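You operate a simulated robot arm through the tools that you are given. There is no shell and no other tool.

You run a simulated robot arm. Do the job below in one go: nothing can be reset, and whatever is moved stays where it is left.

JOB
Take the wrong link off the small tray's plus post, fit the two missing links, press its trip button.
Fine: the wrong link lies on the grey mat; no new trip. Set down upright: link.
Where things are to end (x, y in the base frame): link within 60 mm of [580, 300].

It is judged by the outcome, as a careful person would: the job done as asked, and still so three seconds after it is handed in. It fails if anything else is knocked over, pushed out of place, dropped, spilled or broken.

ROBOT AND FRAMES
A 7-joint arm with a two-finger parallel gripper, fixed in place. Base frame: the origin is at the foot of the arm, x ahead of it, y to its left, z up. Units: mm, rad, N and s.
With the tool pointing down near the work surface it reaches from about 340 to 880 mm from the base axis. Its first joint turns from -2.496 to 2.496 rad. Payload 3 kg.
The TCP is the grasp point between the finger pads, 30 mm short of the fingertips. In the tool frame z runs along the fingers and y along their closing line. The gripper opens to 94 mm. The fingers are 28 mm wide and 10 mm thick; the gripper's body (50 by 96 mm) begins 55 mm behind the TCP.
Orientation is that of the tool frame in the base frame, as [roll, pitch, yaw] about the fixed x, y, z axes, in that order (R = Rz(yaw) Ry(pitch) Rx(roll)). With the fingers straight down and closing along the base's y, the tool's x points along the base's -x, its y along +y and its z along -z.

CONTROLS
- The arm moves only by the tool arm_command. Its argument "motion" is a list that holds one entry, the list of rows, each a list of 7 numbers: the shift along the tool's x, y, z in units of 50 mm (1.0 is 50 mm), then the turn, a rotation vector about the tool's x, y, z in units of 5 degrees (1.0 is 5 degrees), then the finger opening in mm, from 0 to 94. In form: [[[tx, ty, tz, ax, ay, az, jaw], ...]]. A call has 1 to 20 rows; each row shifts and turns the commanded pose from where the row before left it, along the tool's axes as they then stand. A call with a number of a shift or a turn outside -1 to 1 is refused whole. Rows are played at 5 a second. More than 50 mm and 0.15 rad between two rows, or a gripper value outside its range, and nothing of the call is played. Where a pose cannot be reached the arm comes as near as it can. A force on the tool above 70 N (or 10 N above the force at the start of the call, whichever is more), or a blocked arm, ends the call early, and 0.2 s more pass. The fingers move at their own pace (about 72 mm/s each) and stop on an object; they squeeze with about 43 N. The grip force told is the motor's: it shows also when the fingers shut on nothing. Time passes only in rows, and 0.2 s behind the last, so rows that do not move let the fingers close. The reply holds the time, the measured pose of the TCP, the force on the tool along the base axes, the opening and the grip force, in the units named above and with some noise, with the torque about the TCP (base axes, N m) and any sound that the robot's microphone picked up.
- Cameras (640 x 400 px; columns grow to the right, rows downward): "scene" is fixed at [218.5, 502.1, 1551.2]; the picture's right is [-0.64, -0.76, 0.00], its down [-0.61, 0.51, -0.61] and it looks along [0.46, -0.39, -0.79] (base axes); focal length 296 px, centre (320, 200). "wrist" rides on the gripper at [76, 14, -102] in the tool frame; the picture's right is [-0.18, 0.98, 0.00], its down [-0.75, -0.14, -0.64] and it looks along [-0.63, -0.12, 0.77] (tool axes); focal length 243 px, centre (320, 200). There is no depth. A picture from a camera that has moved, and an enlarged one, comes with that camera's place and axes in the base frame and with its lens.
- capture(camera): a new picture of that camera. The clock stands still meanwhile.
- enlarge(camera, box): a new picture of the part [left, top, right, bottom] of that camera's present view, enlarged. The clock stands still meanwhile.
- hand_in(): hands the job in; it is judged then, once.

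Places have to be worked out from the pictures, the camera data and where the tool is seen. Open the gripper and draw the arm clear of the work before you hand the job in, unless the task says otherwise.

The tools are called after "Call:" by a JSON object that holds its "api" and its "payload". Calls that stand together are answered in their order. arm_command: Moves the arm, as the interface text tells. Its arguments: {"type":"object","properties":{"motion":{"type":"array"}},"required":["motion"]} The other tools are called the same way: capture (camera) takes a picture; enlarge (camera, box) takes an enlarged picture of a part of a camera's view; hand_in () hands the job in.

At the start:

```text
time_s: 0.0
eef_pos: [384.2, 232.8, 1291.3]
tcp_rot: [3.139, 0.0, -3.141]
force: [-0.8, 0.7, 0.0]
wrist_torque: [-0.02, -0.03, 0.0]
gripper_width: 94.0
gripper_force: 0.2
```

scene: 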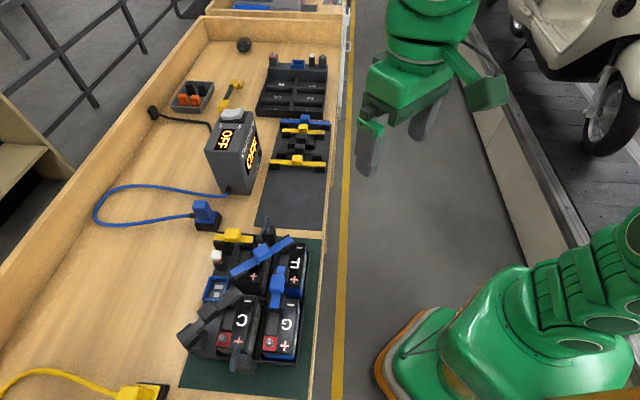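
wrist: 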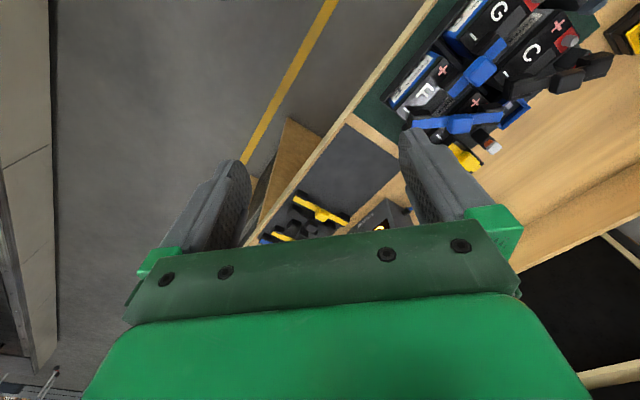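

I'll start with enlarged views of the scene to understand the layout of the battery trays, links, mat and button.

Call:
{"api": "enlarge", "payload": {"camera": "scene", "box": [170, 210, 330, 390]}}

Call:
{"api": "enlarge", "payload": {"camera": "scene", "box": [240, 40, 340, 240]}}

Call:
{"api": "enlarge", "payload": {"camera": "scene", "box": [140, 60, 280, 240]}}

```text
2.22 times, centred on (250, 300) of scene
camera zoom: at [218.5, 502.1, 1551.2], right [-0.64, -0.76, 0.0], down [-0.61, 0.51, -0.61], along [0.46, -0.39, -0.79], focal length 659 px, centre (476, -22)
```

zoom: 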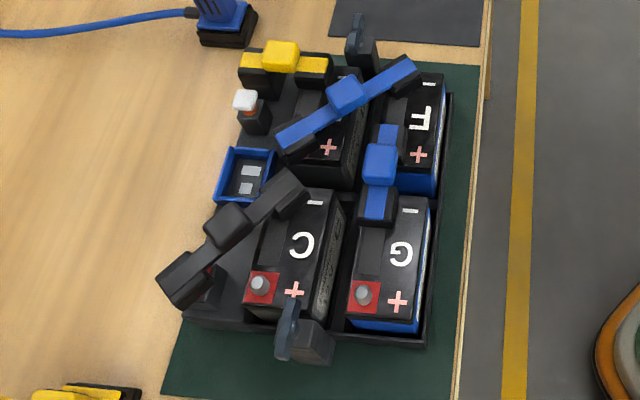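

```text
2.00 times, centred on (290, 140) of scene
camera zoom: at [218.5, 502.1, 1551.2], right [-0.64, -0.76, 0.0], down [-0.61, 0.51, -0.61], along [0.46, -0.39, -0.79], focal length 593 px, centre (380, 320)
```

zoom: 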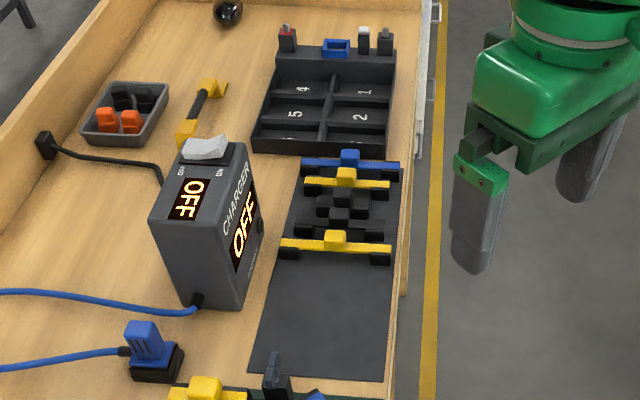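

```text
2.22 times, centred on (210, 150) of scene
camera zoom: at [218.5, 502.1, 1551.2], right [-0.64, -0.76, 0.0], down [-0.61, 0.51, -0.61], along [0.46, -0.39, -0.79], focal length 659 px, centre (564, 311)
```

zoom: 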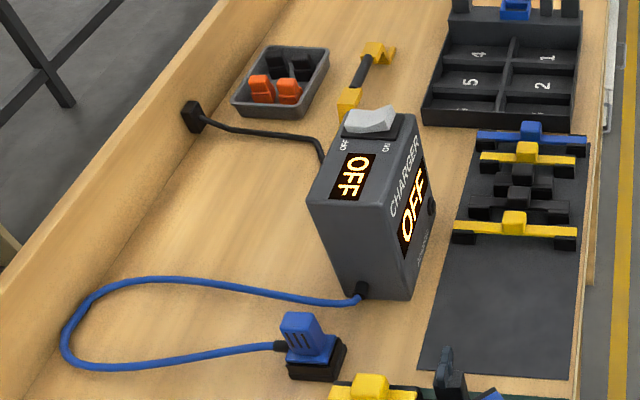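

The table appears to be around z≈1000 with the bench running diagonally (about -38° in the base frame). I'll turn the wrist 50° so that the wrist camera faces across the bench and hover high over the battery tray to get a good look.

Call:
{"api": "arm_command", "payload": {"motion": [[[0, 0, 0, 0, 0, -1, 94], [0, 0, 0, 0, 0, -1, 94], [0, 0, 0, 0, 0, -1, 94], [0, 0, 0, 0, 0, -1, 94], [0, 0, 0, 0, 0, -1, 94], [0, 0, 0, 0, 0, -1, 94], [0, 0, 0, 0, 0, -1, 94], [0, 0, 0, 0, 0, -1, 94], [0, 0, 0, 0, 0, -1, 94], [0, 0, 0, 0, 0, -1, 94], [-0.5, 0.6, 0, 0, 0, 0, 94], [-0.5, 0.6, 0, 0, 0, 0, 94], [-0.5, 0.6, 0, 0, 0, 0, 94], [-0.5, 0.6, 0, 0, 0, 0, 94]]]}}

Call:
{"api": "capture", "payload": {"camera": "wrist"}}

Call:
{"api": "capture", "payload": {"camera": "scene"}}

```text
time_s: 3.0
eef_pos: [360.5, 389.0, 1291.8]
tcp_rot: [3.141, -0.002, -2.266]
force: [0.4, -0.1, 0.6]
wrist_torque: [-0.01, 0.05, 0.0]
gripper_width: 94.2
gripper_force: 0.1
```

```text
taken
camera wrist: at [299.6, 338.1, 1394.7], right [-0.64, 0.77, 0.0], down [0.59, 0.49, 0.64], along [0.5, 0.41, -0.77], focal length 243 px, centre (320, 200)
```

wrist: 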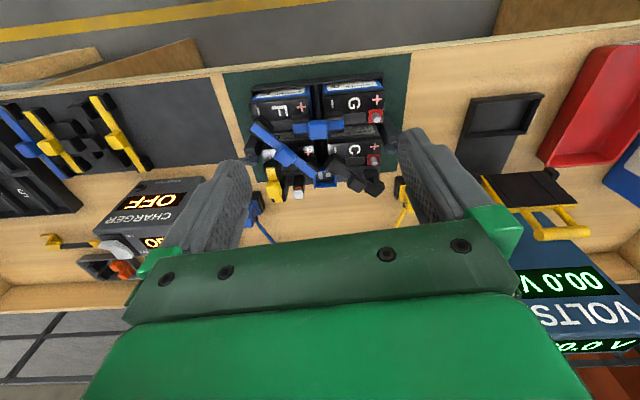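

```text
taken
```

scene: 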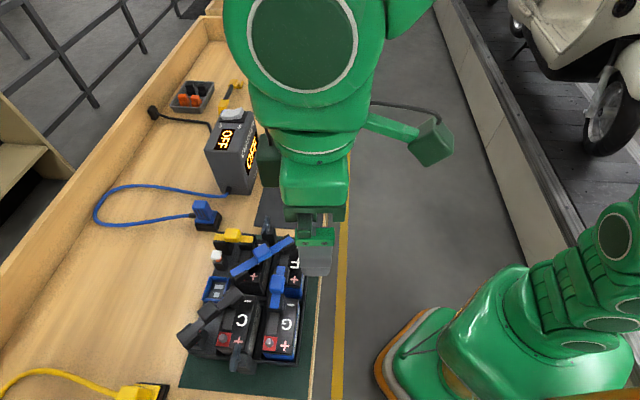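

The wrist view shows the tray, voltmeter, a phone, a red tray etc. I enlarge the tray and the grey mat parts.

Call:
{"api": "enlarge", "payload": {"camera": "wrist", "box": [230, 70, 410, 210]}}

Call:
{"api": "enlarge", "payload": {"camera": "wrist", "box": [0, 70, 240, 220]}}

Call:
{"api": "enlarge", "payload": {"camera": "wrist", "box": [440, 60, 640, 360]}}

Call:
{"api": "enlarge", "payload": {"camera": "scene", "box": [170, 220, 310, 380]}}

```text
2.86 times, centred on (320, 140) of wrist
camera zoom: at [299.6, 338.1, 1394.7], right [-0.64, 0.77, 0.0], down [0.59, 0.49, 0.64], along [0.5, 0.41, -0.77], focal length 693 px, centre (320, 371)
```

zoom: 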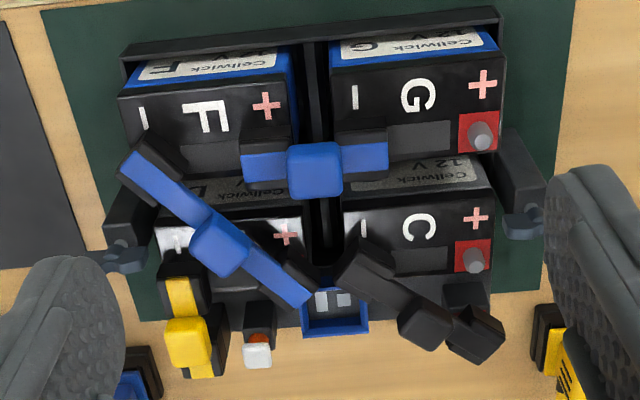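

```text
2.67 times, centred on (120, 145) of wrist
camera zoom: at [299.6, 338.1, 1394.7], right [-0.64, 0.77, 0.0], down [0.59, 0.49, 0.64], along [0.5, 0.41, -0.77], focal length 647 px, centre (853, 347)
```

zoom: 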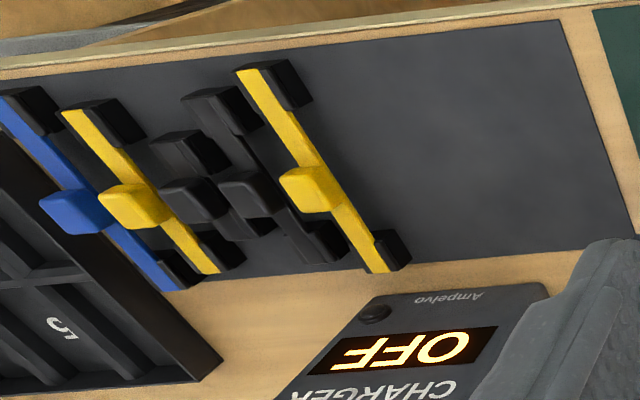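

```text
1.33 times, centred on (540, 210) of wrist
camera zoom: at [299.6, 338.1, 1394.7], right [-0.64, 0.77, 0.0], down [0.59, 0.49, 0.64], along [0.5, 0.41, -0.77], focal length 324 px, centre (27, 187)
```

zoom: 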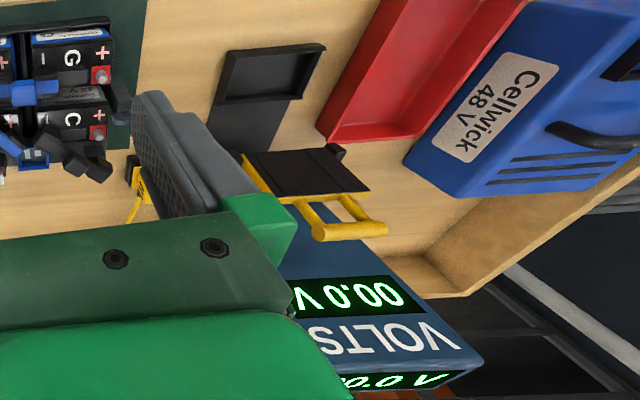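

```text
2.50 times, centred on (240, 300) of scene
camera zoom: at [218.5, 502.1, 1551.2], right [-0.64, -0.76, 0.0], down [-0.61, 0.51, -0.61], along [0.46, -0.39, -0.79], focal length 741 px, centre (520, -50)
```

zoom: 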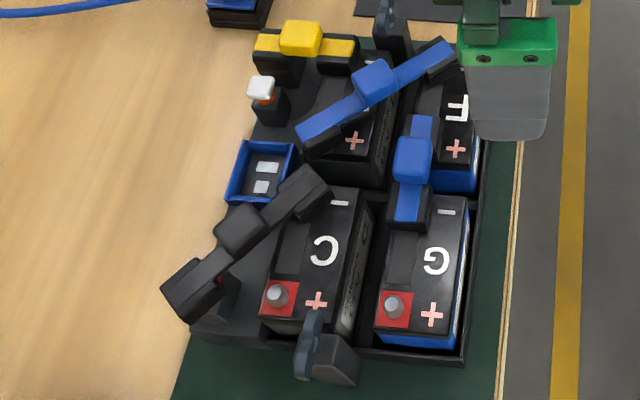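

The tray seems to hold four batteries in series: D−→minus post (yellow), D+→F− (blue diagonal), F+→G− (blue), with G+ and C+ bare, and a black link wrongly bridging C− to the plus post. I triangulate G+ stud at about (353,495,1023) and C+ at (408,550,1026). I move closer for a detailed overhead view.

Call:
{"api": "arm_command", "payload": {"motion": [[[-0.77, -0.05, 0.5, 0, 0, 0, 94], [-0.77, -0.05, 0.5, 0, 0, 0, 94], [-0.77, -0.05, 0.5, 0, 0, 0, 94], [-0.77, -0.05, 0.5, 0, 0, 0, 94]]]}}

Call:
{"api": "capture", "payload": {"camera": "wrist"}}

Call:
{"api": "enlarge", "payload": {"camera": "wrist", "box": [160, 0, 480, 200]}}

```text
time_s: 4.0
eef_pos: [465.0, 498.2, 1192.0]
tcp_rot: [-3.14, 0.0, -2.27]
force: [-0.8, -0.4, -0.2]
wrist_torque: [-0.03, -0.01, 0.02]
gripper_width: 93.8
gripper_force: 0.1
```

```text
taken
camera wrist: at [404.5, 447.8, 1294.8], right [-0.64, 0.77, 0.0], down [0.59, 0.49, 0.64], along [0.5, 0.41, -0.77], focal length 243 px, centre (320, 200)
```

wrist: 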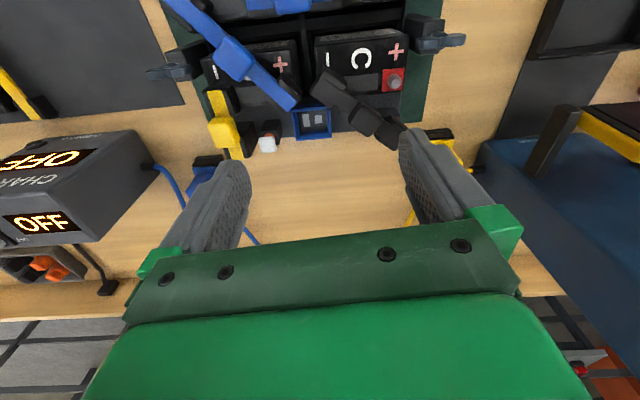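

```text
2.00 times, centred on (320, 100) of wrist
camera zoom: at [404.5, 447.8, 1294.8], right [-0.64, 0.77, 0.0], down [0.59, 0.49, 0.64], along [0.5, 0.41, -0.77], focal length 485 px, centre (320, 400)
```

zoom: 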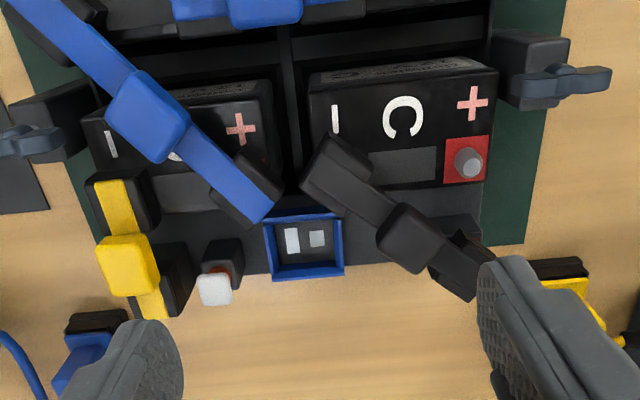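

The C and D side of the tray is clear now. I shift back toward the base to see the F and G side and all posts from closer.

Call:
{"api": "arm_command", "payload": {"motion": [[[0.9, 0, 0, 0, 0, 0, 94], [0.9, 0, 0, 0, 0, 0, 94]]]}}

Call:
{"api": "enlarge", "payload": {"camera": "wrist", "box": [140, 0, 300, 200]}}

Call:
{"api": "enlarge", "payload": {"camera": "wrist", "box": [300, 0, 460, 200]}}

Call:
{"api": "capture", "payload": {"camera": "wrist"}}

```text
time_s: 4.6
eef_pos: [407.4, 433.2, 1190.0]
tcp_rot: [3.14, -0.001, -2.268]
force: [-0.1, 0.2, -0.8]
wrist_torque: [0.01, -0.01, 0.05]
gripper_width: 94.2
gripper_force: 0.1
```

```text
2.00 times, centred on (220, 100) of wrist
camera zoom: at [347.9, 383.7, 1291.5], right [-0.63, 0.77, 0.0], down [0.59, 0.49, 0.64], along [0.5, 0.41, -0.77], focal length 485 px, centre (520, 400)
```

zoom: 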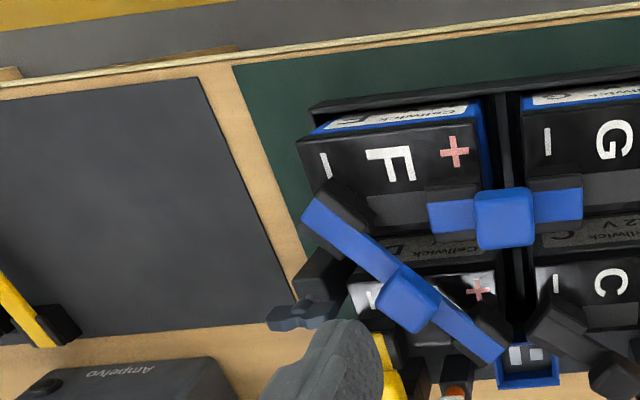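

```text
2.00 times, centred on (380, 100) of wrist
camera zoom: at [347.9, 383.7, 1291.5], right [-0.63, 0.77, 0.0], down [0.59, 0.49, 0.64], along [0.5, 0.41, -0.77], focal length 485 px, centre (200, 400)
```

zoom: 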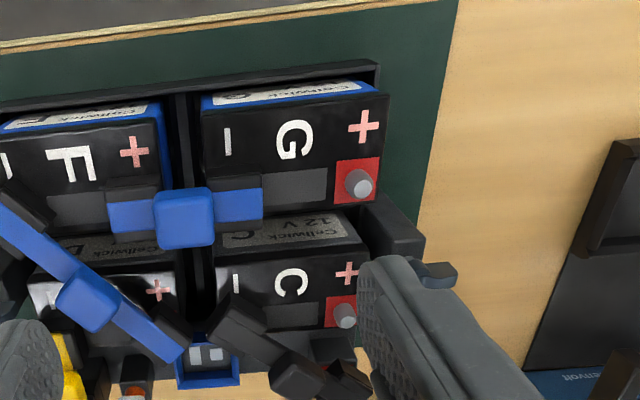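

```text
taken
camera wrist: at [347.9, 383.7, 1291.5], right [-0.63, 0.77, 0.0], down [0.59, 0.49, 0.64], along [0.5, 0.41, -0.77], focal length 243 px, centre (320, 200)
```

wrist: 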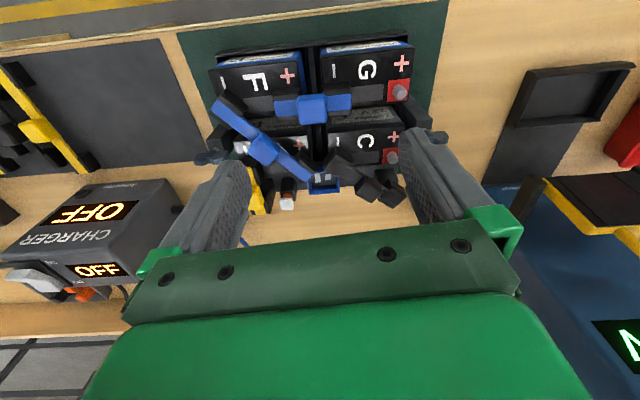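

By triangulation the mat surface is near z≈917, tray posts near z≈1030, and the needed link sizes seem to be a ~124 mm one (G+→C−, diagonal) and a ~77 mm one (C+→plus post). I go closer over the plus side of the tray to measure the black link and posts precisely.

Call:
{"api": "arm_command", "payload": {"motion": [[[-0.8, 0, 0.35, 0, 0, 0, 94], [-0.8, 0, 0.35, 0, 0, 0, 94], [-0.5, 0, 0.3, 0, 0, 0, 94]]]}}

Call:
{"api": "capture", "payload": {"camera": "wrist"}}

Call:
{"api": "enlarge", "payload": {"camera": "wrist", "box": [240, 0, 440, 125]}}

```text
time_s: 5.4
eef_pos: [476.3, 510.9, 1139.2]
tcp_rot: [3.14, -0.001, -2.269]
force: [0.3, 0.4, 0.0]
wrist_torque: [-0.02, 0.01, 0.0]
gripper_width: 94.2
gripper_force: 0.0
```

```text
taken
camera wrist: at [416.3, 461.3, 1241.9], right [-0.64, 0.77, 0.0], down [0.59, 0.49, 0.64], along [0.5, 0.41, -0.77], focal length 243 px, centre (320, 200)
```

wrist: 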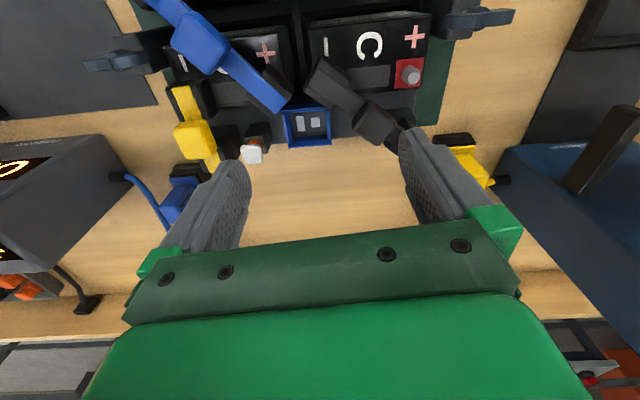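

```text
3.20 times, centred on (340, 62) of wrist
camera zoom: at [416.3, 461.3, 1241.9], right [-0.64, 0.77, 0.0], down [0.59, 0.49, 0.64], along [0.5, 0.41, -0.77], focal length 776 px, centre (256, 640)
```

zoom: 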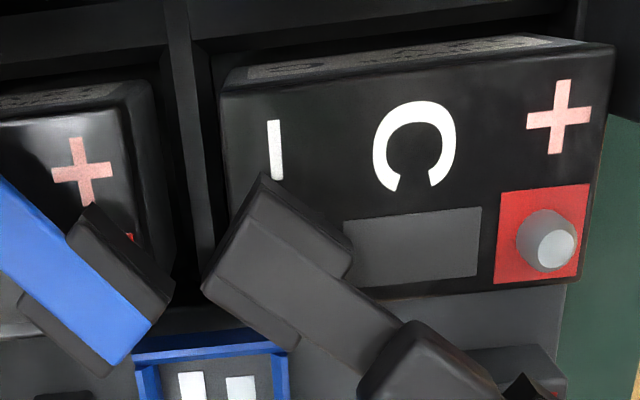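

I zoom on the black link's handle and plus-post end, and on the button and blue window.

Call:
{"api": "enlarge", "payload": {"camera": "wrist", "box": [290, 40, 450, 160]}}

Call:
{"api": "enlarge", "payload": {"camera": "wrist", "box": [160, 60, 340, 180]}}

Call:
{"api": "enlarge", "payload": {"camera": "scene", "box": [175, 265, 275, 375]}}

```text
3.33 times, centred on (370, 100) of wrist
camera zoom: at [416.3, 461.3, 1241.9], right [-0.64, 0.77, 0.0], down [0.59, 0.49, 0.64], along [0.5, 0.41, -0.77], focal length 809 px, centre (153, 533)
```

zoom: 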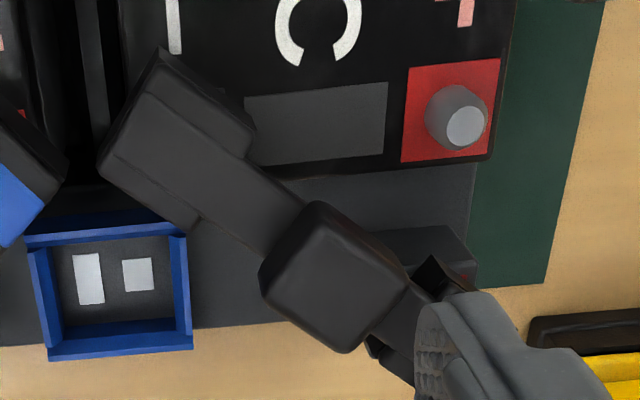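

```text
3.33 times, centred on (250, 120) of wrist
camera zoom: at [416.3, 461.3, 1241.9], right [-0.64, 0.77, 0.0], down [0.59, 0.49, 0.64], along [0.5, 0.41, -0.77], focal length 809 px, centre (553, 467)
```

zoom: 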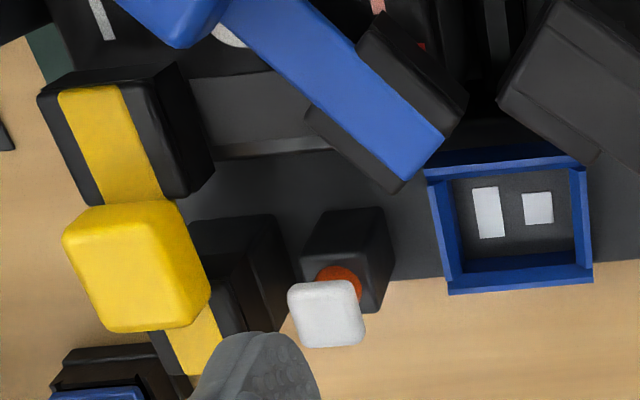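

```text
3.64 times, centred on (225, 320) of scene
camera zoom: at [218.5, 502.1, 1551.2], right [-0.64, -0.76, 0.0], down [-0.61, 0.51, -0.61], along [0.46, -0.39, -0.79], focal length 1078 px, centre (666, -236)
```

zoom: 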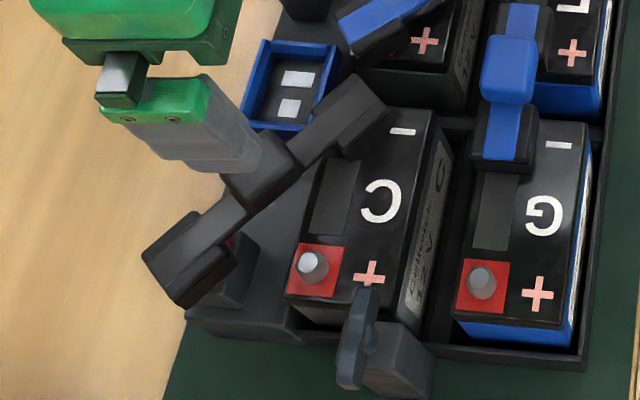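

The black link's handle is a rounded block, about 22–25 mm, with sides parallel/perpendicular to its bar. Now I go over the grey mat to measure the spare links.

Call:
{"api": "arm_command", "payload": {"motion": [[[0.15, -0.9, 0, 0, 0, 0, 94], [0.15, -0.9, 0, 0, 0, 0, 94], [0.15, -0.9, 0, 0, 0, 0, 94], [0.15, -0.9, 0, 0, 0, 0, 94], [0.15, -0.9, 0, 0, 0, 0, 94], [0.15, -0.9, 0, 0, 0, 0, 94], [0.15, -0.9, 0, 0, 0, 0, 94], [0.15, -0.9, 0, 0, 0, 0, 94], [0.15, -0.9, 0, 0, 0, 0, 94], [0.15, -0.9, 0, 0, 0, 0, 94], [0.15, -0.9, 0.3, 0, 0, 0, 94]]]}}

Call:
{"api": "capture", "payload": {"camera": "wrist"}}

Call:
{"api": "enlarge", "payload": {"camera": "wrist", "box": [190, 20, 430, 170]}}

Call:
{"api": "enlarge", "payload": {"camera": "scene", "box": [250, 90, 350, 180]}}

```text
time_s: 7.8
eef_pos: [800.0, 127.0, 1123.4]
tcp_rot: [-3.141, 0.0, -2.267]
force: [0.1, -0.1, 0.1]
wrist_torque: [0.0, -0.03, 0.03]
gripper_width: 94.3
gripper_force: 0.1
```

```text
taken
camera wrist: at [740.4, 78.0, 1226.2], right [-0.64, 0.77, 0.0], down [0.59, 0.49, 0.64], along [0.5, 0.41, -0.77], focal length 243 px, centre (320, 200)
```

wrist: 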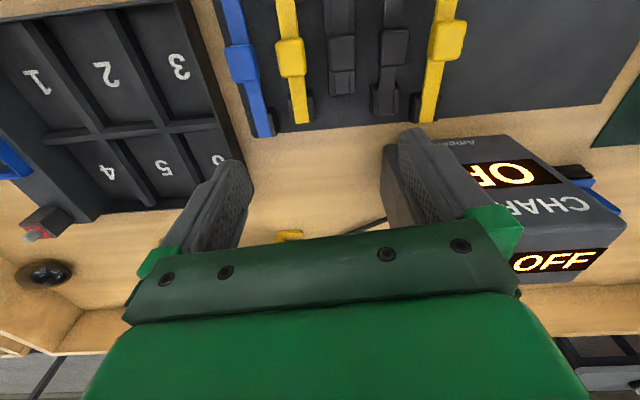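

```text
2.67 times, centred on (310, 95) of wrist
camera zoom: at [740.4, 78.0, 1226.2], right [-0.64, 0.77, 0.0], down [0.59, 0.49, 0.64], along [0.5, 0.41, -0.77], focal length 647 px, centre (347, 480)
```

zoom: 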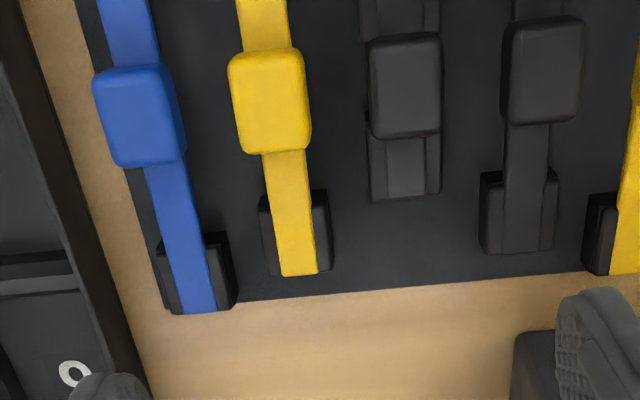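

```text
4.44 times, centred on (300, 135) of scene
camera zoom: at [218.5, 502.1, 1551.2], right [-0.64, -0.76, 0.0], down [-0.61, 0.51, -0.61], along [0.46, -0.39, -0.79], focal length 1317 px, centre (409, 489)
```

zoom: 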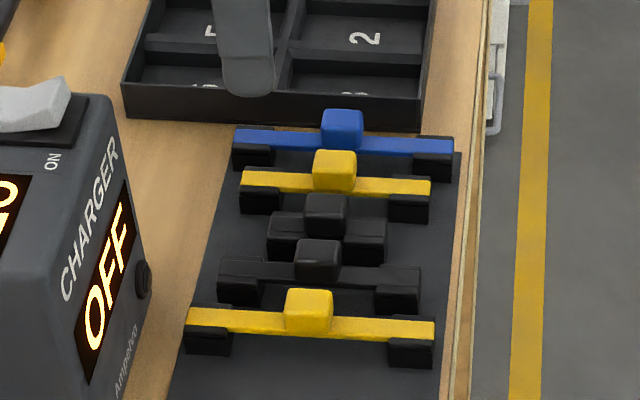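

The scene view gives lengths: yellow‑1 ≈162, black‑A ≈137, black‑B ≈82, yellow‑2 ≈134, blue ≈163 mm. I back up toward the base so that whole links show in the wrist view, for a precise comparison.

Call:
{"api": "arm_command", "payload": {"motion": [[[0.8, 0, 0.3, 0, 0, 0, 94], [0.8, 0, 0.3, 0, 0, 0, 94], [0, 0, 0, 0, 0, 0, 94]]]}}

Call:
{"api": "capture", "payload": {"camera": "wrist"}}

Call:
{"api": "enlarge", "payload": {"camera": "wrist", "box": [200, 20, 360, 220]}}

Call:
{"api": "enlarge", "payload": {"camera": "wrist", "box": [310, 20, 470, 220]}}

```text
time_s: 8.6
eef_pos: [745.7, 70.4, 1096.1]
tcp_rot: [-3.141, 0.001, -2.269]
force: [0.3, 0.0, -0.2]
wrist_torque: [0.04, -0.01, -0.02]
gripper_width: 94.0
gripper_force: 0.1
```

```text
taken
camera wrist: at [685.0, 19.8, 1197.3], right [-0.64, 0.77, 0.0], down [0.59, 0.49, 0.64], along [0.5, 0.41, -0.77], focal length 243 px, centre (320, 200)
```

wrist: 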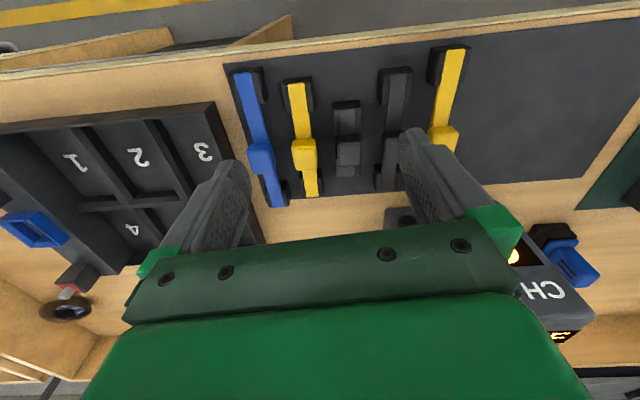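

```text
2.00 times, centred on (280, 120) of wrist
camera zoom: at [685.0, 19.8, 1197.3], right [-0.64, 0.77, 0.0], down [0.59, 0.49, 0.64], along [0.5, 0.41, -0.77], focal length 485 px, centre (400, 360)
```

zoom: 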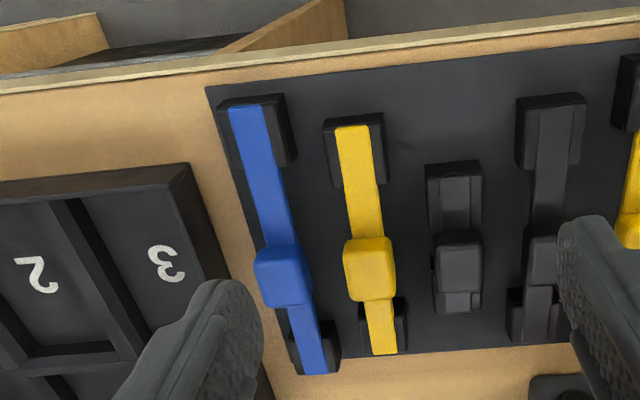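

```text
2.00 times, centred on (390, 120) of wrist
camera zoom: at [685.0, 19.8, 1197.3], right [-0.64, 0.77, 0.0], down [0.59, 0.49, 0.64], along [0.5, 0.41, -0.77], focal length 485 px, centre (180, 360)
```

zoom: 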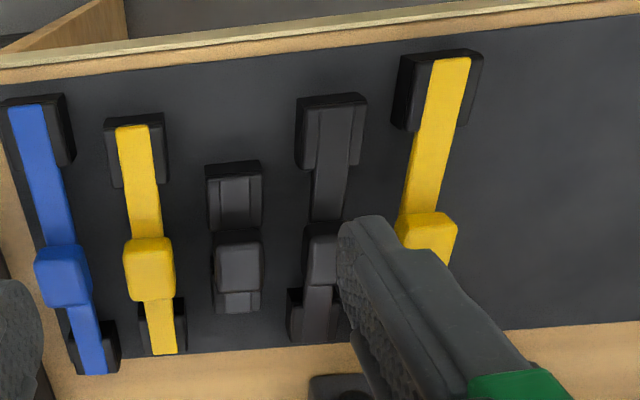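

Black‑A and yellow‑2 look to be nearly the same length; I zoom in further to measure both their ends and the short black‑B accurately.

Call:
{"api": "enlarge", "payload": {"camera": "wrist", "box": [270, 60, 430, 120]}}

Call:
{"api": "enlarge", "payload": {"camera": "wrist", "box": [270, 130, 410, 210]}}

Call:
{"api": "enlarge", "payload": {"camera": "scene", "box": [285, 110, 355, 160]}}

```text
4.00 times, centred on (350, 90) of wrist
camera zoom: at [685.0, 19.8, 1197.3], right [-0.64, 0.77, 0.0], down [0.59, 0.49, 0.64], along [0.5, 0.41, -0.77], focal length 970 px, centre (200, 640)
```

zoom: 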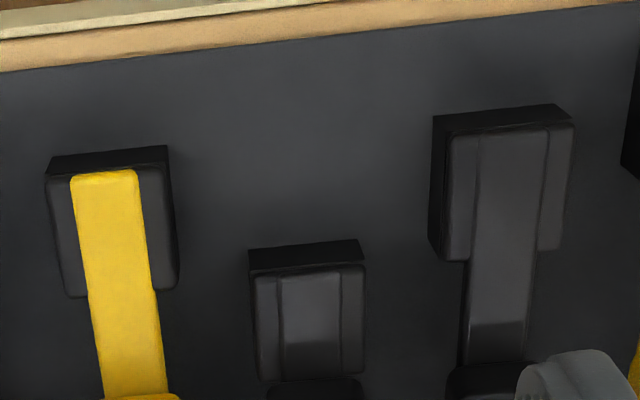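

```text
4.57 times, centred on (340, 170) of wrist
camera zoom: at [685.0, 19.8, 1197.3], right [-0.64, 0.77, 0.0], down [0.59, 0.49, 0.64], along [0.5, 0.41, -0.77], focal length 1109 px, centre (229, 337)
```

zoom: 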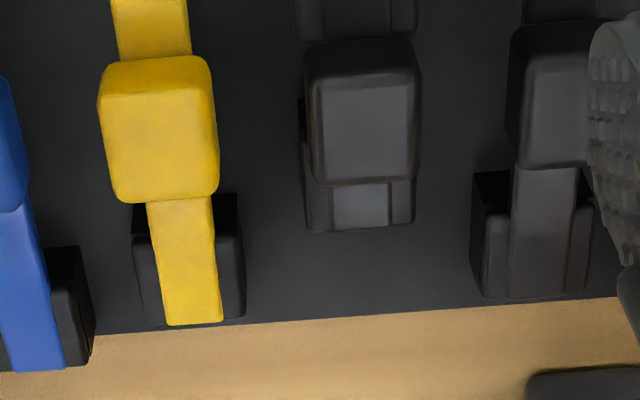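

```text
8.00 times, centred on (320, 135) of scene
camera zoom: at [218.5, 502.1, 1551.2], right [-0.64, -0.76, 0.0], down [-0.61, 0.51, -0.61], along [0.46, -0.39, -0.79], focal length 2371 px, centre (320, 720)
```

zoom: 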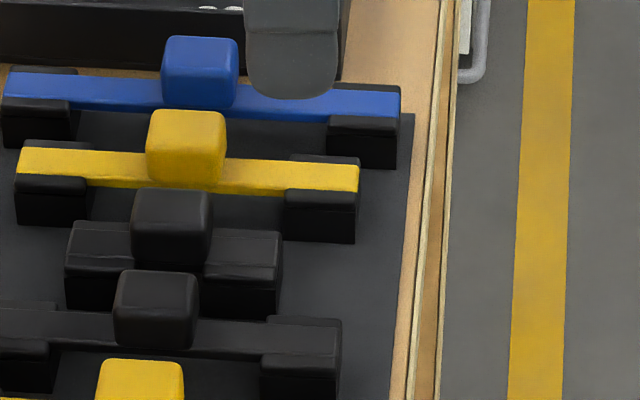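

Bar tops on the mat sit at z≈970 (handles ≈995), on the tray at ≈1044 (handles ≈1070). Black‑B (~76 mm) matches the short links and black‑A/yellow‑2 (~127 mm) match the diagonal. I'll now raise and fly to above the wrong black link's handle at about (447, 538), then turn so the fingers close along its bar.

Call:
{"api": "arm_command", "payload": {"motion": [[[0, 0, -0.6, 0, 0, 0, 94], [0, 0, -0.6, 0, 0, 0, 94], [-0.2777, 0.883, 0, 0, 0, 0, 94], [-0.2777, 0.883, 0, 0, 0, 0, 94], [-0.2777, 0.883, 0, 0, 0, 0, 94], [-0.2777, 0.883, 0, 0, 0, 0, 94], [-0.2777, 0.883, 0, 0, 0, 0, 94], [-0.2777, 0.883, 0, 0, 0, 0, 94], [-0.2777, 0.883, 0, 0, 0, 0, 94], [-0.2777, 0.883, 0, 0, 0, 0, 94], [-0.2777, 0.883, 0, 0, 0, 0, 94], [-0.2777, 0.883, 0, 0, 0, 0, 94], [-0.2777, 0.883, 0, 0, 0, 0, 94], [-0.2777, 0.883, 0, 0, 0, 0, 94]]]}}

Call:
{"api": "arm_command", "payload": {"motion": [[[0, 0, 0, 0, 0, 1, 94], [0, 0, 0, 0, 0, 1, 94], [0, 0, 0, 0, 0, 1, 94], [0, 0, 0, 0, 0, 1, 94], [0, 0, 0, 0, 0, 1, 94], [0, 0, 0, 0, 0, 1, 94], [0, 0, 0, 0, 0, 1, 94], [0, 0, 0, 0, 0, 1, 94], [0, 0, 0, 0, 0, 0.8, 94], [0, 0, 0, 0, 0, 0, 94]]]}}

Call:
{"api": "capture", "payload": {"camera": "wrist"}}

Call:
{"api": "capture", "payload": {"camera": "scene"}}

```text
time_s: 11.6
eef_pos: [450.0, 537.5, 1159.8]
tcp_rot: [3.141, 0.0, -2.268]
force: [-0.3, 0.0, 0.2]
wrist_torque: [0.04, 0.03, -0.04]
gripper_width: 93.9
gripper_force: 0.0
```

```text
time_s: 13.8
eef_pos: [449.3, 535.1, 1156.8]
tcp_rot: [3.141, 0.0, -3.037]
force: [-0.2, -0.1, 0.1]
wrist_torque: [-0.01, -0.01, -0.01]
gripper_width: 94.0
gripper_force: 0.0
```

```text
taken
camera wrist: at [372.7, 540.6, 1259.2], right [0.08, 1.0, 0.0], down [0.76, -0.06, 0.64], along [0.64, -0.05, -0.77], focal length 243 px, centre (320, 200)
```

wrist: 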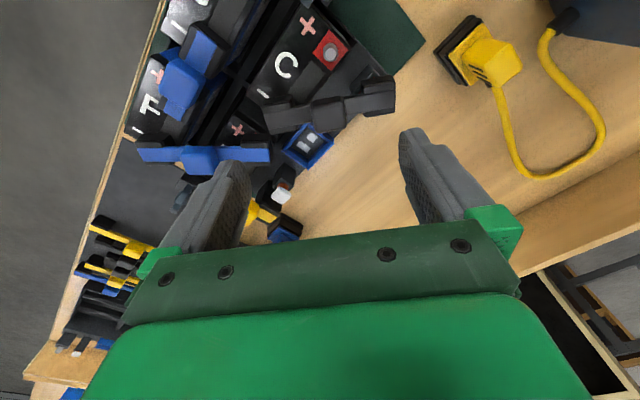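

```text
taken
```

scene: 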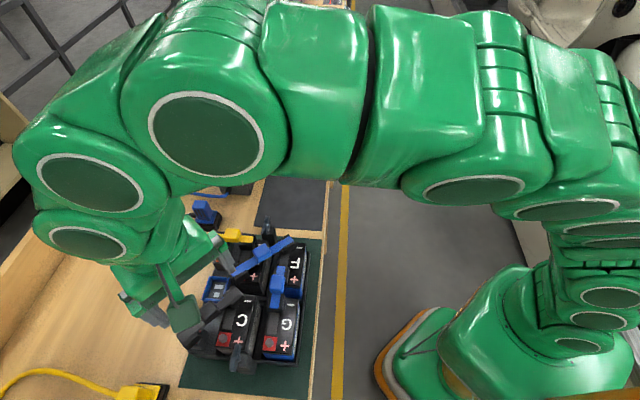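

Rotation works. I zoom in on the black link to measure its handle position and bar direction from this pose.

Call:
{"api": "enlarge", "payload": {"camera": "wrist", "box": [250, 60, 410, 160]}}

```text
4.00 times, centred on (330, 110) of wrist
camera zoom: at [372.7, 540.6, 1259.2], right [0.08, 1.0, 0.0], down [0.76, -0.06, 0.64], along [0.64, -0.05, -0.77], focal length 970 px, centre (280, 560)
```

zoom: 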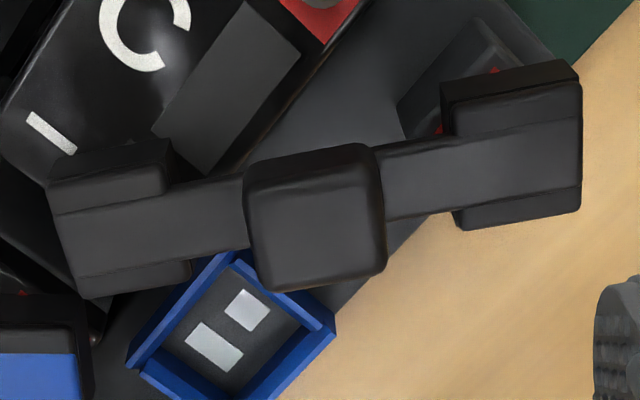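

The bar is aligned with my closing direction within ~0.3°, with its centre about 7 mm along +tool‑y from the TCP. I shift 7 mm, narrow the jaw to 50 mm, lower to tips a little above handle height, and re-check.

Call:
{"api": "arm_command", "payload": {"motion": [[[0, 0.144, 0, 0, 0, 0, 60], [0, 0, 0.5, 0, 0, 0, 50], [0, 0, 0.5, 0, 0, 0, 50], [0, 0, 0, 0, 0, 0, 50]]]}}

Call:
{"api": "capture", "payload": {"camera": "wrist"}}

Call:
{"api": "enlarge", "payload": {"camera": "wrist", "box": [220, 60, 420, 200]}}

```text
time_s: 14.8
eef_pos: [446.8, 541.4, 1105.9]
tcp_rot: [3.141, -0.002, -3.034]
force: [0.6, -0.1, 0.3]
wrist_torque: [0.03, 0.0, 0.0]
gripper_width: 50.2
gripper_force: 0.1
```

```text
taken
camera wrist: at [369.9, 546.6, 1207.2], right [0.08, 1.0, 0.0], down [0.76, -0.06, 0.64], along [0.64, -0.05, -0.77], focal length 243 px, centre (320, 200)
```

wrist: 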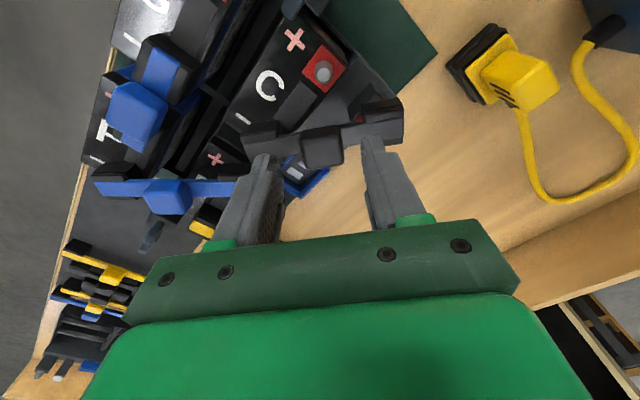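

```text
2.86 times, centred on (320, 130) of wrist
camera zoom: at [369.9, 546.6, 1207.2], right [0.08, 1.0, 0.0], down [0.76, -0.06, 0.64], along [0.64, -0.05, -0.77], focal length 693 px, centre (320, 400)
```

zoom: 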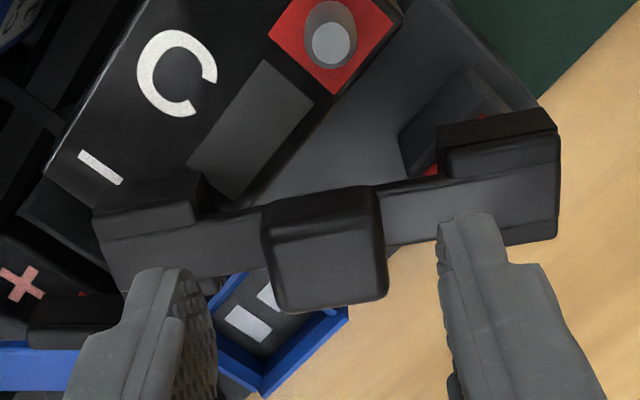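

The handle is centred between the fingers within ~2 mm. I lower so the fingertips are just above the bar (TCP z≈1080), then check before closing.

Call:
{"api": "arm_command", "payload": {"motion": [[[0, 0, 0.26, 0, 0, 0, 50], [0, 0, 0.26, 0, 0, 0, 50], [0, 0, 0, 0, 0, 0, 50]]]}}

Call:
{"api": "enlarge", "payload": {"camera": "wrist", "box": [220, 80, 420, 220]}}

```text
time_s: 15.6
eef_pos: [448.0, 539.5, 1079.4]
tcp_rot: [3.14, -0.001, -3.036]
force: [-0.6, 0.2, -0.2]
wrist_torque: [-0.02, 0.02, 0.0]
gripper_width: 50.1
gripper_force: 0.1
```

```text
2.86 times, centred on (320, 150) of wrist
camera zoom: at [371.2, 545.0, 1181.4], right [0.08, 1.0, 0.0], down [0.76, -0.06, 0.64], along [0.64, -0.05, -0.77], focal length 693 px, centre (320, 343)
```

zoom: 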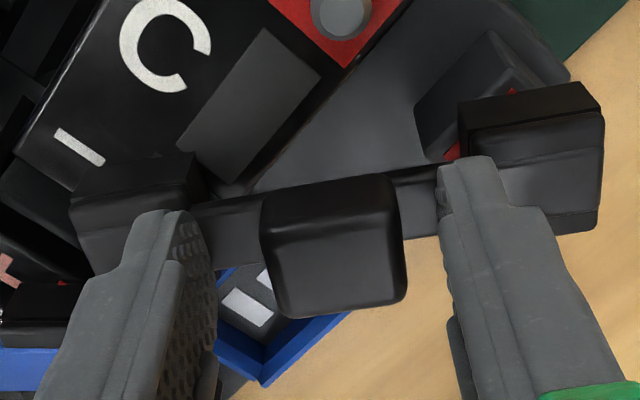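

The fingers bracket the handle with tips near the bar top. I close on the handle.

Call:
{"api": "arm_command", "payload": {"motion": [[[0, 0, 0, 0, 0, 0, 30], [0, 0, 0, 0, 0, 0, 20], [0, 0, 0, 0, 0, 0, 10], [0, 0, 0, 0, 0, 0, 10]]]}}

Call:
{"api": "enlarge", "payload": {"camera": "wrist", "box": [220, 80, 420, 220]}}

```text
time_s: 16.6
eef_pos: [448.6, 538.4, 1079.3]
tcp_rot: [-3.141, 0.0, -3.039]
force: [0.7, 0.9, 0.2]
wrist_torque: [0.02, -0.02, -0.01]
gripper_width: 26.4
gripper_force: 42.9
```

```text
2.86 times, centred on (320, 150) of wrist
camera zoom: at [371.2, 545.0, 1181.6], right [0.08, 1.0, 0.0], down [0.76, -0.06, 0.64], along [0.64, -0.05, -0.77], focal length 693 px, centre (320, 343)
```

zoom: 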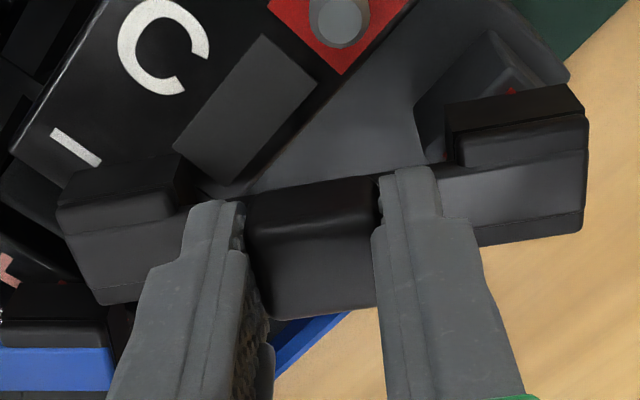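

The handle is held at 26.4 mm with 43 N. I lift straight up slowly and watch the forces.

Call:
{"api": "arm_command", "payload": {"motion": [[[0, 0, -0.1, 0, 0, 0, 10], [0, 0, -0.15, 0, 0, 0, 10], [0, 0, -0.2, 0, 0, 0, 10], [0, 0, -0.3, 0, 0, 0, 10], [0, 0, -0.3, 0, 0, 0, 10], [0, 0, 0, 0, 0, 0, 10]]]}}

Call:
{"api": "capture", "payload": {"camera": "wrist"}}

```text
time_s: 18.0
eef_pos: [447.7, 542.1, 1133.6]
tcp_rot: [-3.141, 0.001, -3.036]
force: [-0.4, 0.4, 1.0]
wrist_torque: [-0.01, 0.02, 0.03]
gripper_width: 27.0
gripper_force: 42.6
```

```text
taken
camera wrist: at [370.9, 548.2, 1235.8], right [0.08, 1.0, 0.0], down [0.76, -0.06, 0.64], along [0.64, -0.05, -0.77], focal length 243 px, centre (320, 200)
```

wrist: 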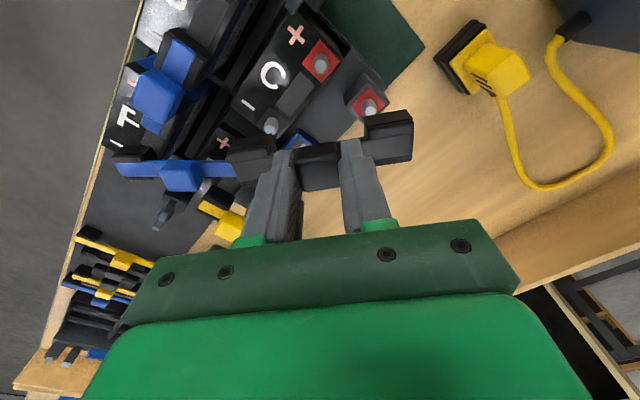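

The wrong link is off and held. Now the plus post, C− and C+ studs are visible; I enlarge to measure them before carrying the link away.

Call:
{"api": "enlarge", "payload": {"camera": "wrist", "box": [200, 0, 420, 140]}}

Call:
{"api": "enlarge", "payload": {"camera": "wrist", "box": [230, 90, 430, 200]}}

```text
2.86 times, centred on (310, 70) of wrist
camera zoom: at [370.9, 548.2, 1235.8], right [0.08, 1.0, 0.0], down [0.76, -0.06, 0.64], along [0.64, -0.05, -0.77], focal length 693 px, centre (349, 571)
```

zoom: 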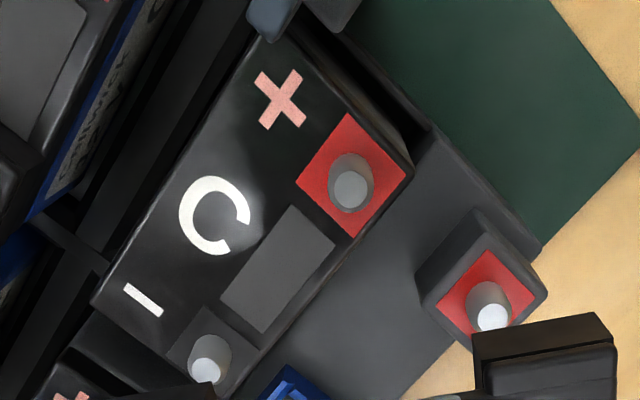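

```text
3.20 times, centred on (330, 145) of wrist
camera zoom: at [370.9, 548.2, 1235.8], right [0.08, 1.0, 0.0], down [0.76, -0.06, 0.64], along [0.64, -0.05, -0.77], focal length 776 px, centre (288, 376)
```

zoom: 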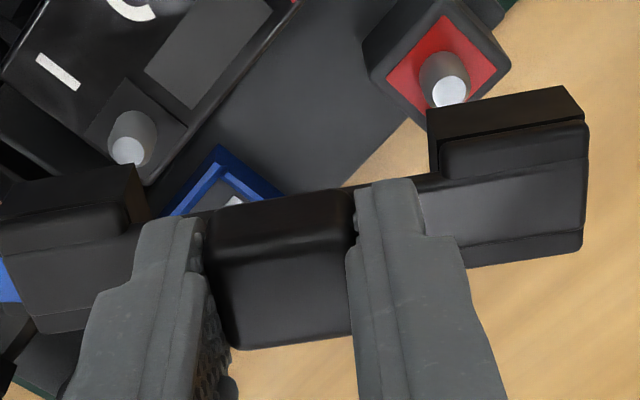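

I get studs at roughly C+ (411,545), plus post (447,584), C− (457,497): spacings ≈53 mm (C+→plus) and 67 mm on the battery, all aligned with a 45° bench frame. Now I raise, carry the wrong link to about (596,287) over the grey mat and turn it parallel to the other links.

Call:
{"api": "arm_command", "payload": {"motion": [[[0, 0, -0.8, 0, 0, 0, 10], [-0.4, -0.899, 0, 0, 0, 0, 10], [-0.4, -0.899, 0, 0, 0, 0, 10], [-0.4, -0.899, 0, 0, 0, 0, 10], [-0.4, -0.899, 0, 0, 0, 0, 10], [-0.4, -0.899, 0, 0, 0, 0, 10], [-0.4, -0.899, 0, 0, 0, 0, 10], [0, 0, 0, 0, 0, 1, 10], [0, 0, 0, 0, 0, 1, 10], [0, 0, 0, 0, 0, 1, 10], [0, 0, 0, 0, 0, 1, 10], [0, 0, 0, 0, 0, 1, 10], [0, 0, 0, 0, 0, 1, 10], [0, 0, 0, 0, 0, 1, 10], [0, 0, 0, 0, 0, 1, 10], [0, 0, 0, 0, 0, 1, 10], [0, 0, 0, 0, 0, 1, 10], [0, 0, 0, 0, 0, 0.2, 10], [0, 0, 0, 0, 0, 0, 10]]]}}

Call:
{"api": "capture", "payload": {"camera": "wrist"}}

Call:
{"api": "capture", "payload": {"camera": "scene"}}

```text
time_s: 22.0
eef_pos: [595.4, 285.6, 1174.9]
tcp_rot: [3.142, 0.0, 2.355]
force: [-0.7, 0.3, -0.2]
wrist_torque: [0.01, -0.02, 0.0]
gripper_width: 26.4
gripper_force: 42.6
```

```text
taken
camera wrist: at [552.4, 349.4, 1276.2], right [0.82, 0.57, 0.0], down [0.43, -0.63, 0.64], along [0.36, -0.53, -0.77], focal length 243 px, centre (320, 200)
```

wrist: 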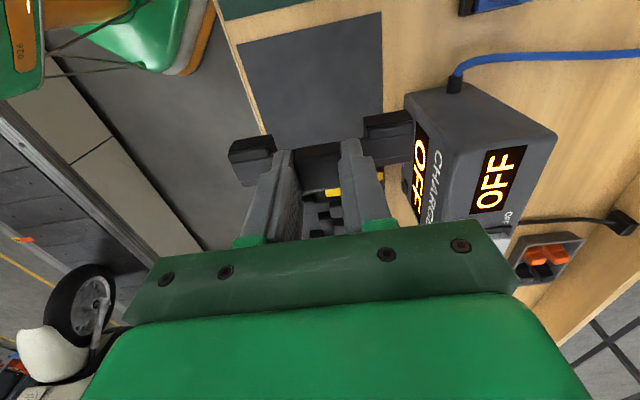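

```text
taken
```

scene: 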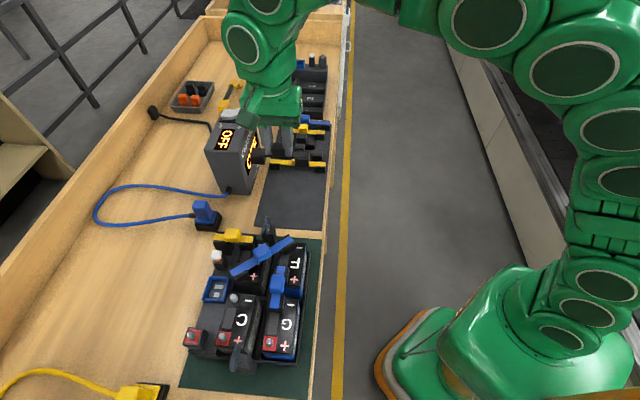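

The link hangs over the empty part of the mat, aligned with the others, charger well clear to the side. I lower to just above the mat.

Call:
{"api": "arm_command", "payload": {"motion": [[[0, 0, 0.8, 0, 0, 0, 10], [0, 0, 0.8, 0, 0, 0, 10], [0, 0, 0.8, 0, 0, 0, 10], [0, 0, 0.6, 0, 0, 0, 10], [0, 0, 0, 0, 0, 0, 10]]]}}

Call:
{"api": "capture", "payload": {"camera": "wrist"}}

Call:
{"api": "enlarge", "payload": {"camera": "scene", "box": [230, 90, 350, 210]}}

```text
time_s: 23.2
eef_pos: [598.3, 286.6, 1021.3]
tcp_rot: [3.14, 0.0, 2.359]
force: [0.3, -0.6, -0.5]
wrist_torque: [0.0, 0.01, 0.02]
gripper_width: 26.7
gripper_force: 42.9
```

```text
taken
camera wrist: at [554.7, 349.5, 1124.5], right [0.82, 0.57, 0.0], down [0.43, -0.63, 0.64], along [0.36, -0.53, -0.77], focal length 243 px, centre (320, 200)
```

wrist: 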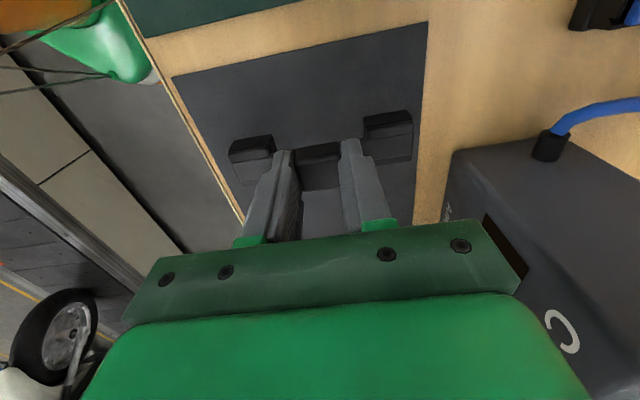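

```text
3.33 times, centred on (290, 150) of scene
camera zoom: at [218.5, 502.1, 1551.2], right [-0.64, -0.76, 0.0], down [-0.61, 0.51, -0.61], along [0.46, -0.39, -0.79], focal length 988 px, centre (420, 367)
```

zoom: 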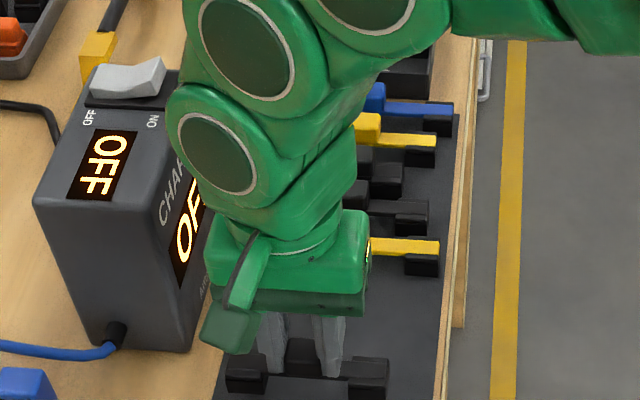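

No contact yet and the link is level just over the mat. I lower in small steps, watching the vertical force.

Call:
{"api": "arm_command", "payload": {"motion": [[[0, 0, 0.08, 0, 0, 0, 10], [0, 0, 0.08, 0, 0, 0, 10], [0, 0, 0, 0, 0, 0, 10]]]}}

Call:
{"api": "arm_command", "payload": {"motion": [[[0, 0, 0.05, 0, 0, 0, 10], [0, 0, 0.0, 0, 0, 0, 10]]]}}

Call:
{"api": "enlarge", "payload": {"camera": "wrist", "box": [210, 80, 430, 220]}}

```text
time_s: 24.0
eef_pos: [598.2, 286.9, 1015.4]
tcp_rot: [3.141, 0.001, 2.358]
force: [-0.2, 0.4, -0.3]
wrist_torque: [0.01, 0.02, 0.01]
gripper_width: 26.4
gripper_force: 43.3
```

```text
time_s: 24.6
eef_pos: [597.9, 286.3, 1011.7]
tcp_rot: [3.141, 0.0, 2.359]
force: [0.0, -0.1, -0.6]
wrist_torque: [0.03, -0.01, 0.01]
gripper_width: 26.6
gripper_force: 43.0
```

```text
2.86 times, centred on (320, 150) of wrist
camera zoom: at [553.8, 349.2, 1114.9], right [0.82, 0.57, 0.0], down [0.43, -0.63, 0.64], along [0.36, -0.53, -0.77], focal length 693 px, centre (320, 343)
```

zoom: 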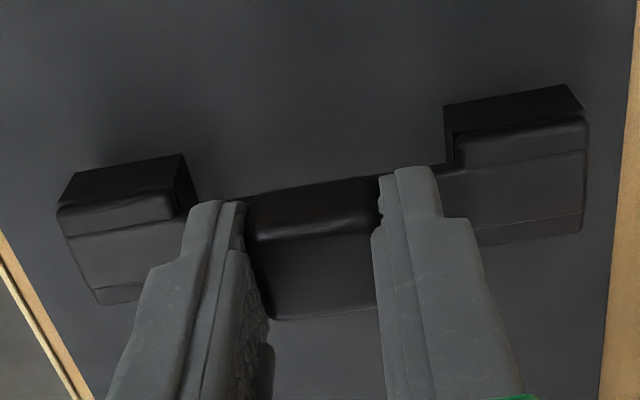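

Still free (force ~0). I continue down in 2–3 mm steps.

Call:
{"api": "arm_command", "payload": {"motion": [[[0, 0, 0.05, 0, 0, 0, 10], [0, 0, 0.0, 0, 0, 0, 10]]]}}

Call:
{"api": "arm_command", "payload": {"motion": [[[0, 0, 0.05, 0, 0, 0, 10], [0, 0, 0.0, 0, 0, 0, 10]]]}}

Call:
{"api": "arm_command", "payload": {"motion": [[[0, 0, 0.03, 0, 0, 0, 10], [0, 0, 0.0, 0, 0, 0, 10]]]}}

```text
time_s: 25.2
eef_pos: [597.3, 286.4, 1011.3]
tcp_rot: [-3.141, 0.001, 2.357]
force: [-0.1, -0.1, -0.9]
wrist_torque: [0.0, -0.01, 0.02]
gripper_width: 26.7
gripper_force: 42.9
```

```text
time_s: 25.8
eef_pos: [596.5, 286.3, 1009.1]
tcp_rot: [-3.141, 0.001, 2.356]
force: [0.2, 0.5, -0.8]
wrist_torque: [0.03, 0.01, -0.01]
gripper_width: 26.3
gripper_force: 43.0
```

```text
time_s: 26.4
eef_pos: [596.4, 285.9, 1007.4]
tcp_rot: [3.141, 0.0, 2.355]
force: [0.1, -0.1, -0.8]
wrist_torque: [-0.01, 0.03, 0.01]
gripper_width: 26.4
gripper_force: 43.0
```

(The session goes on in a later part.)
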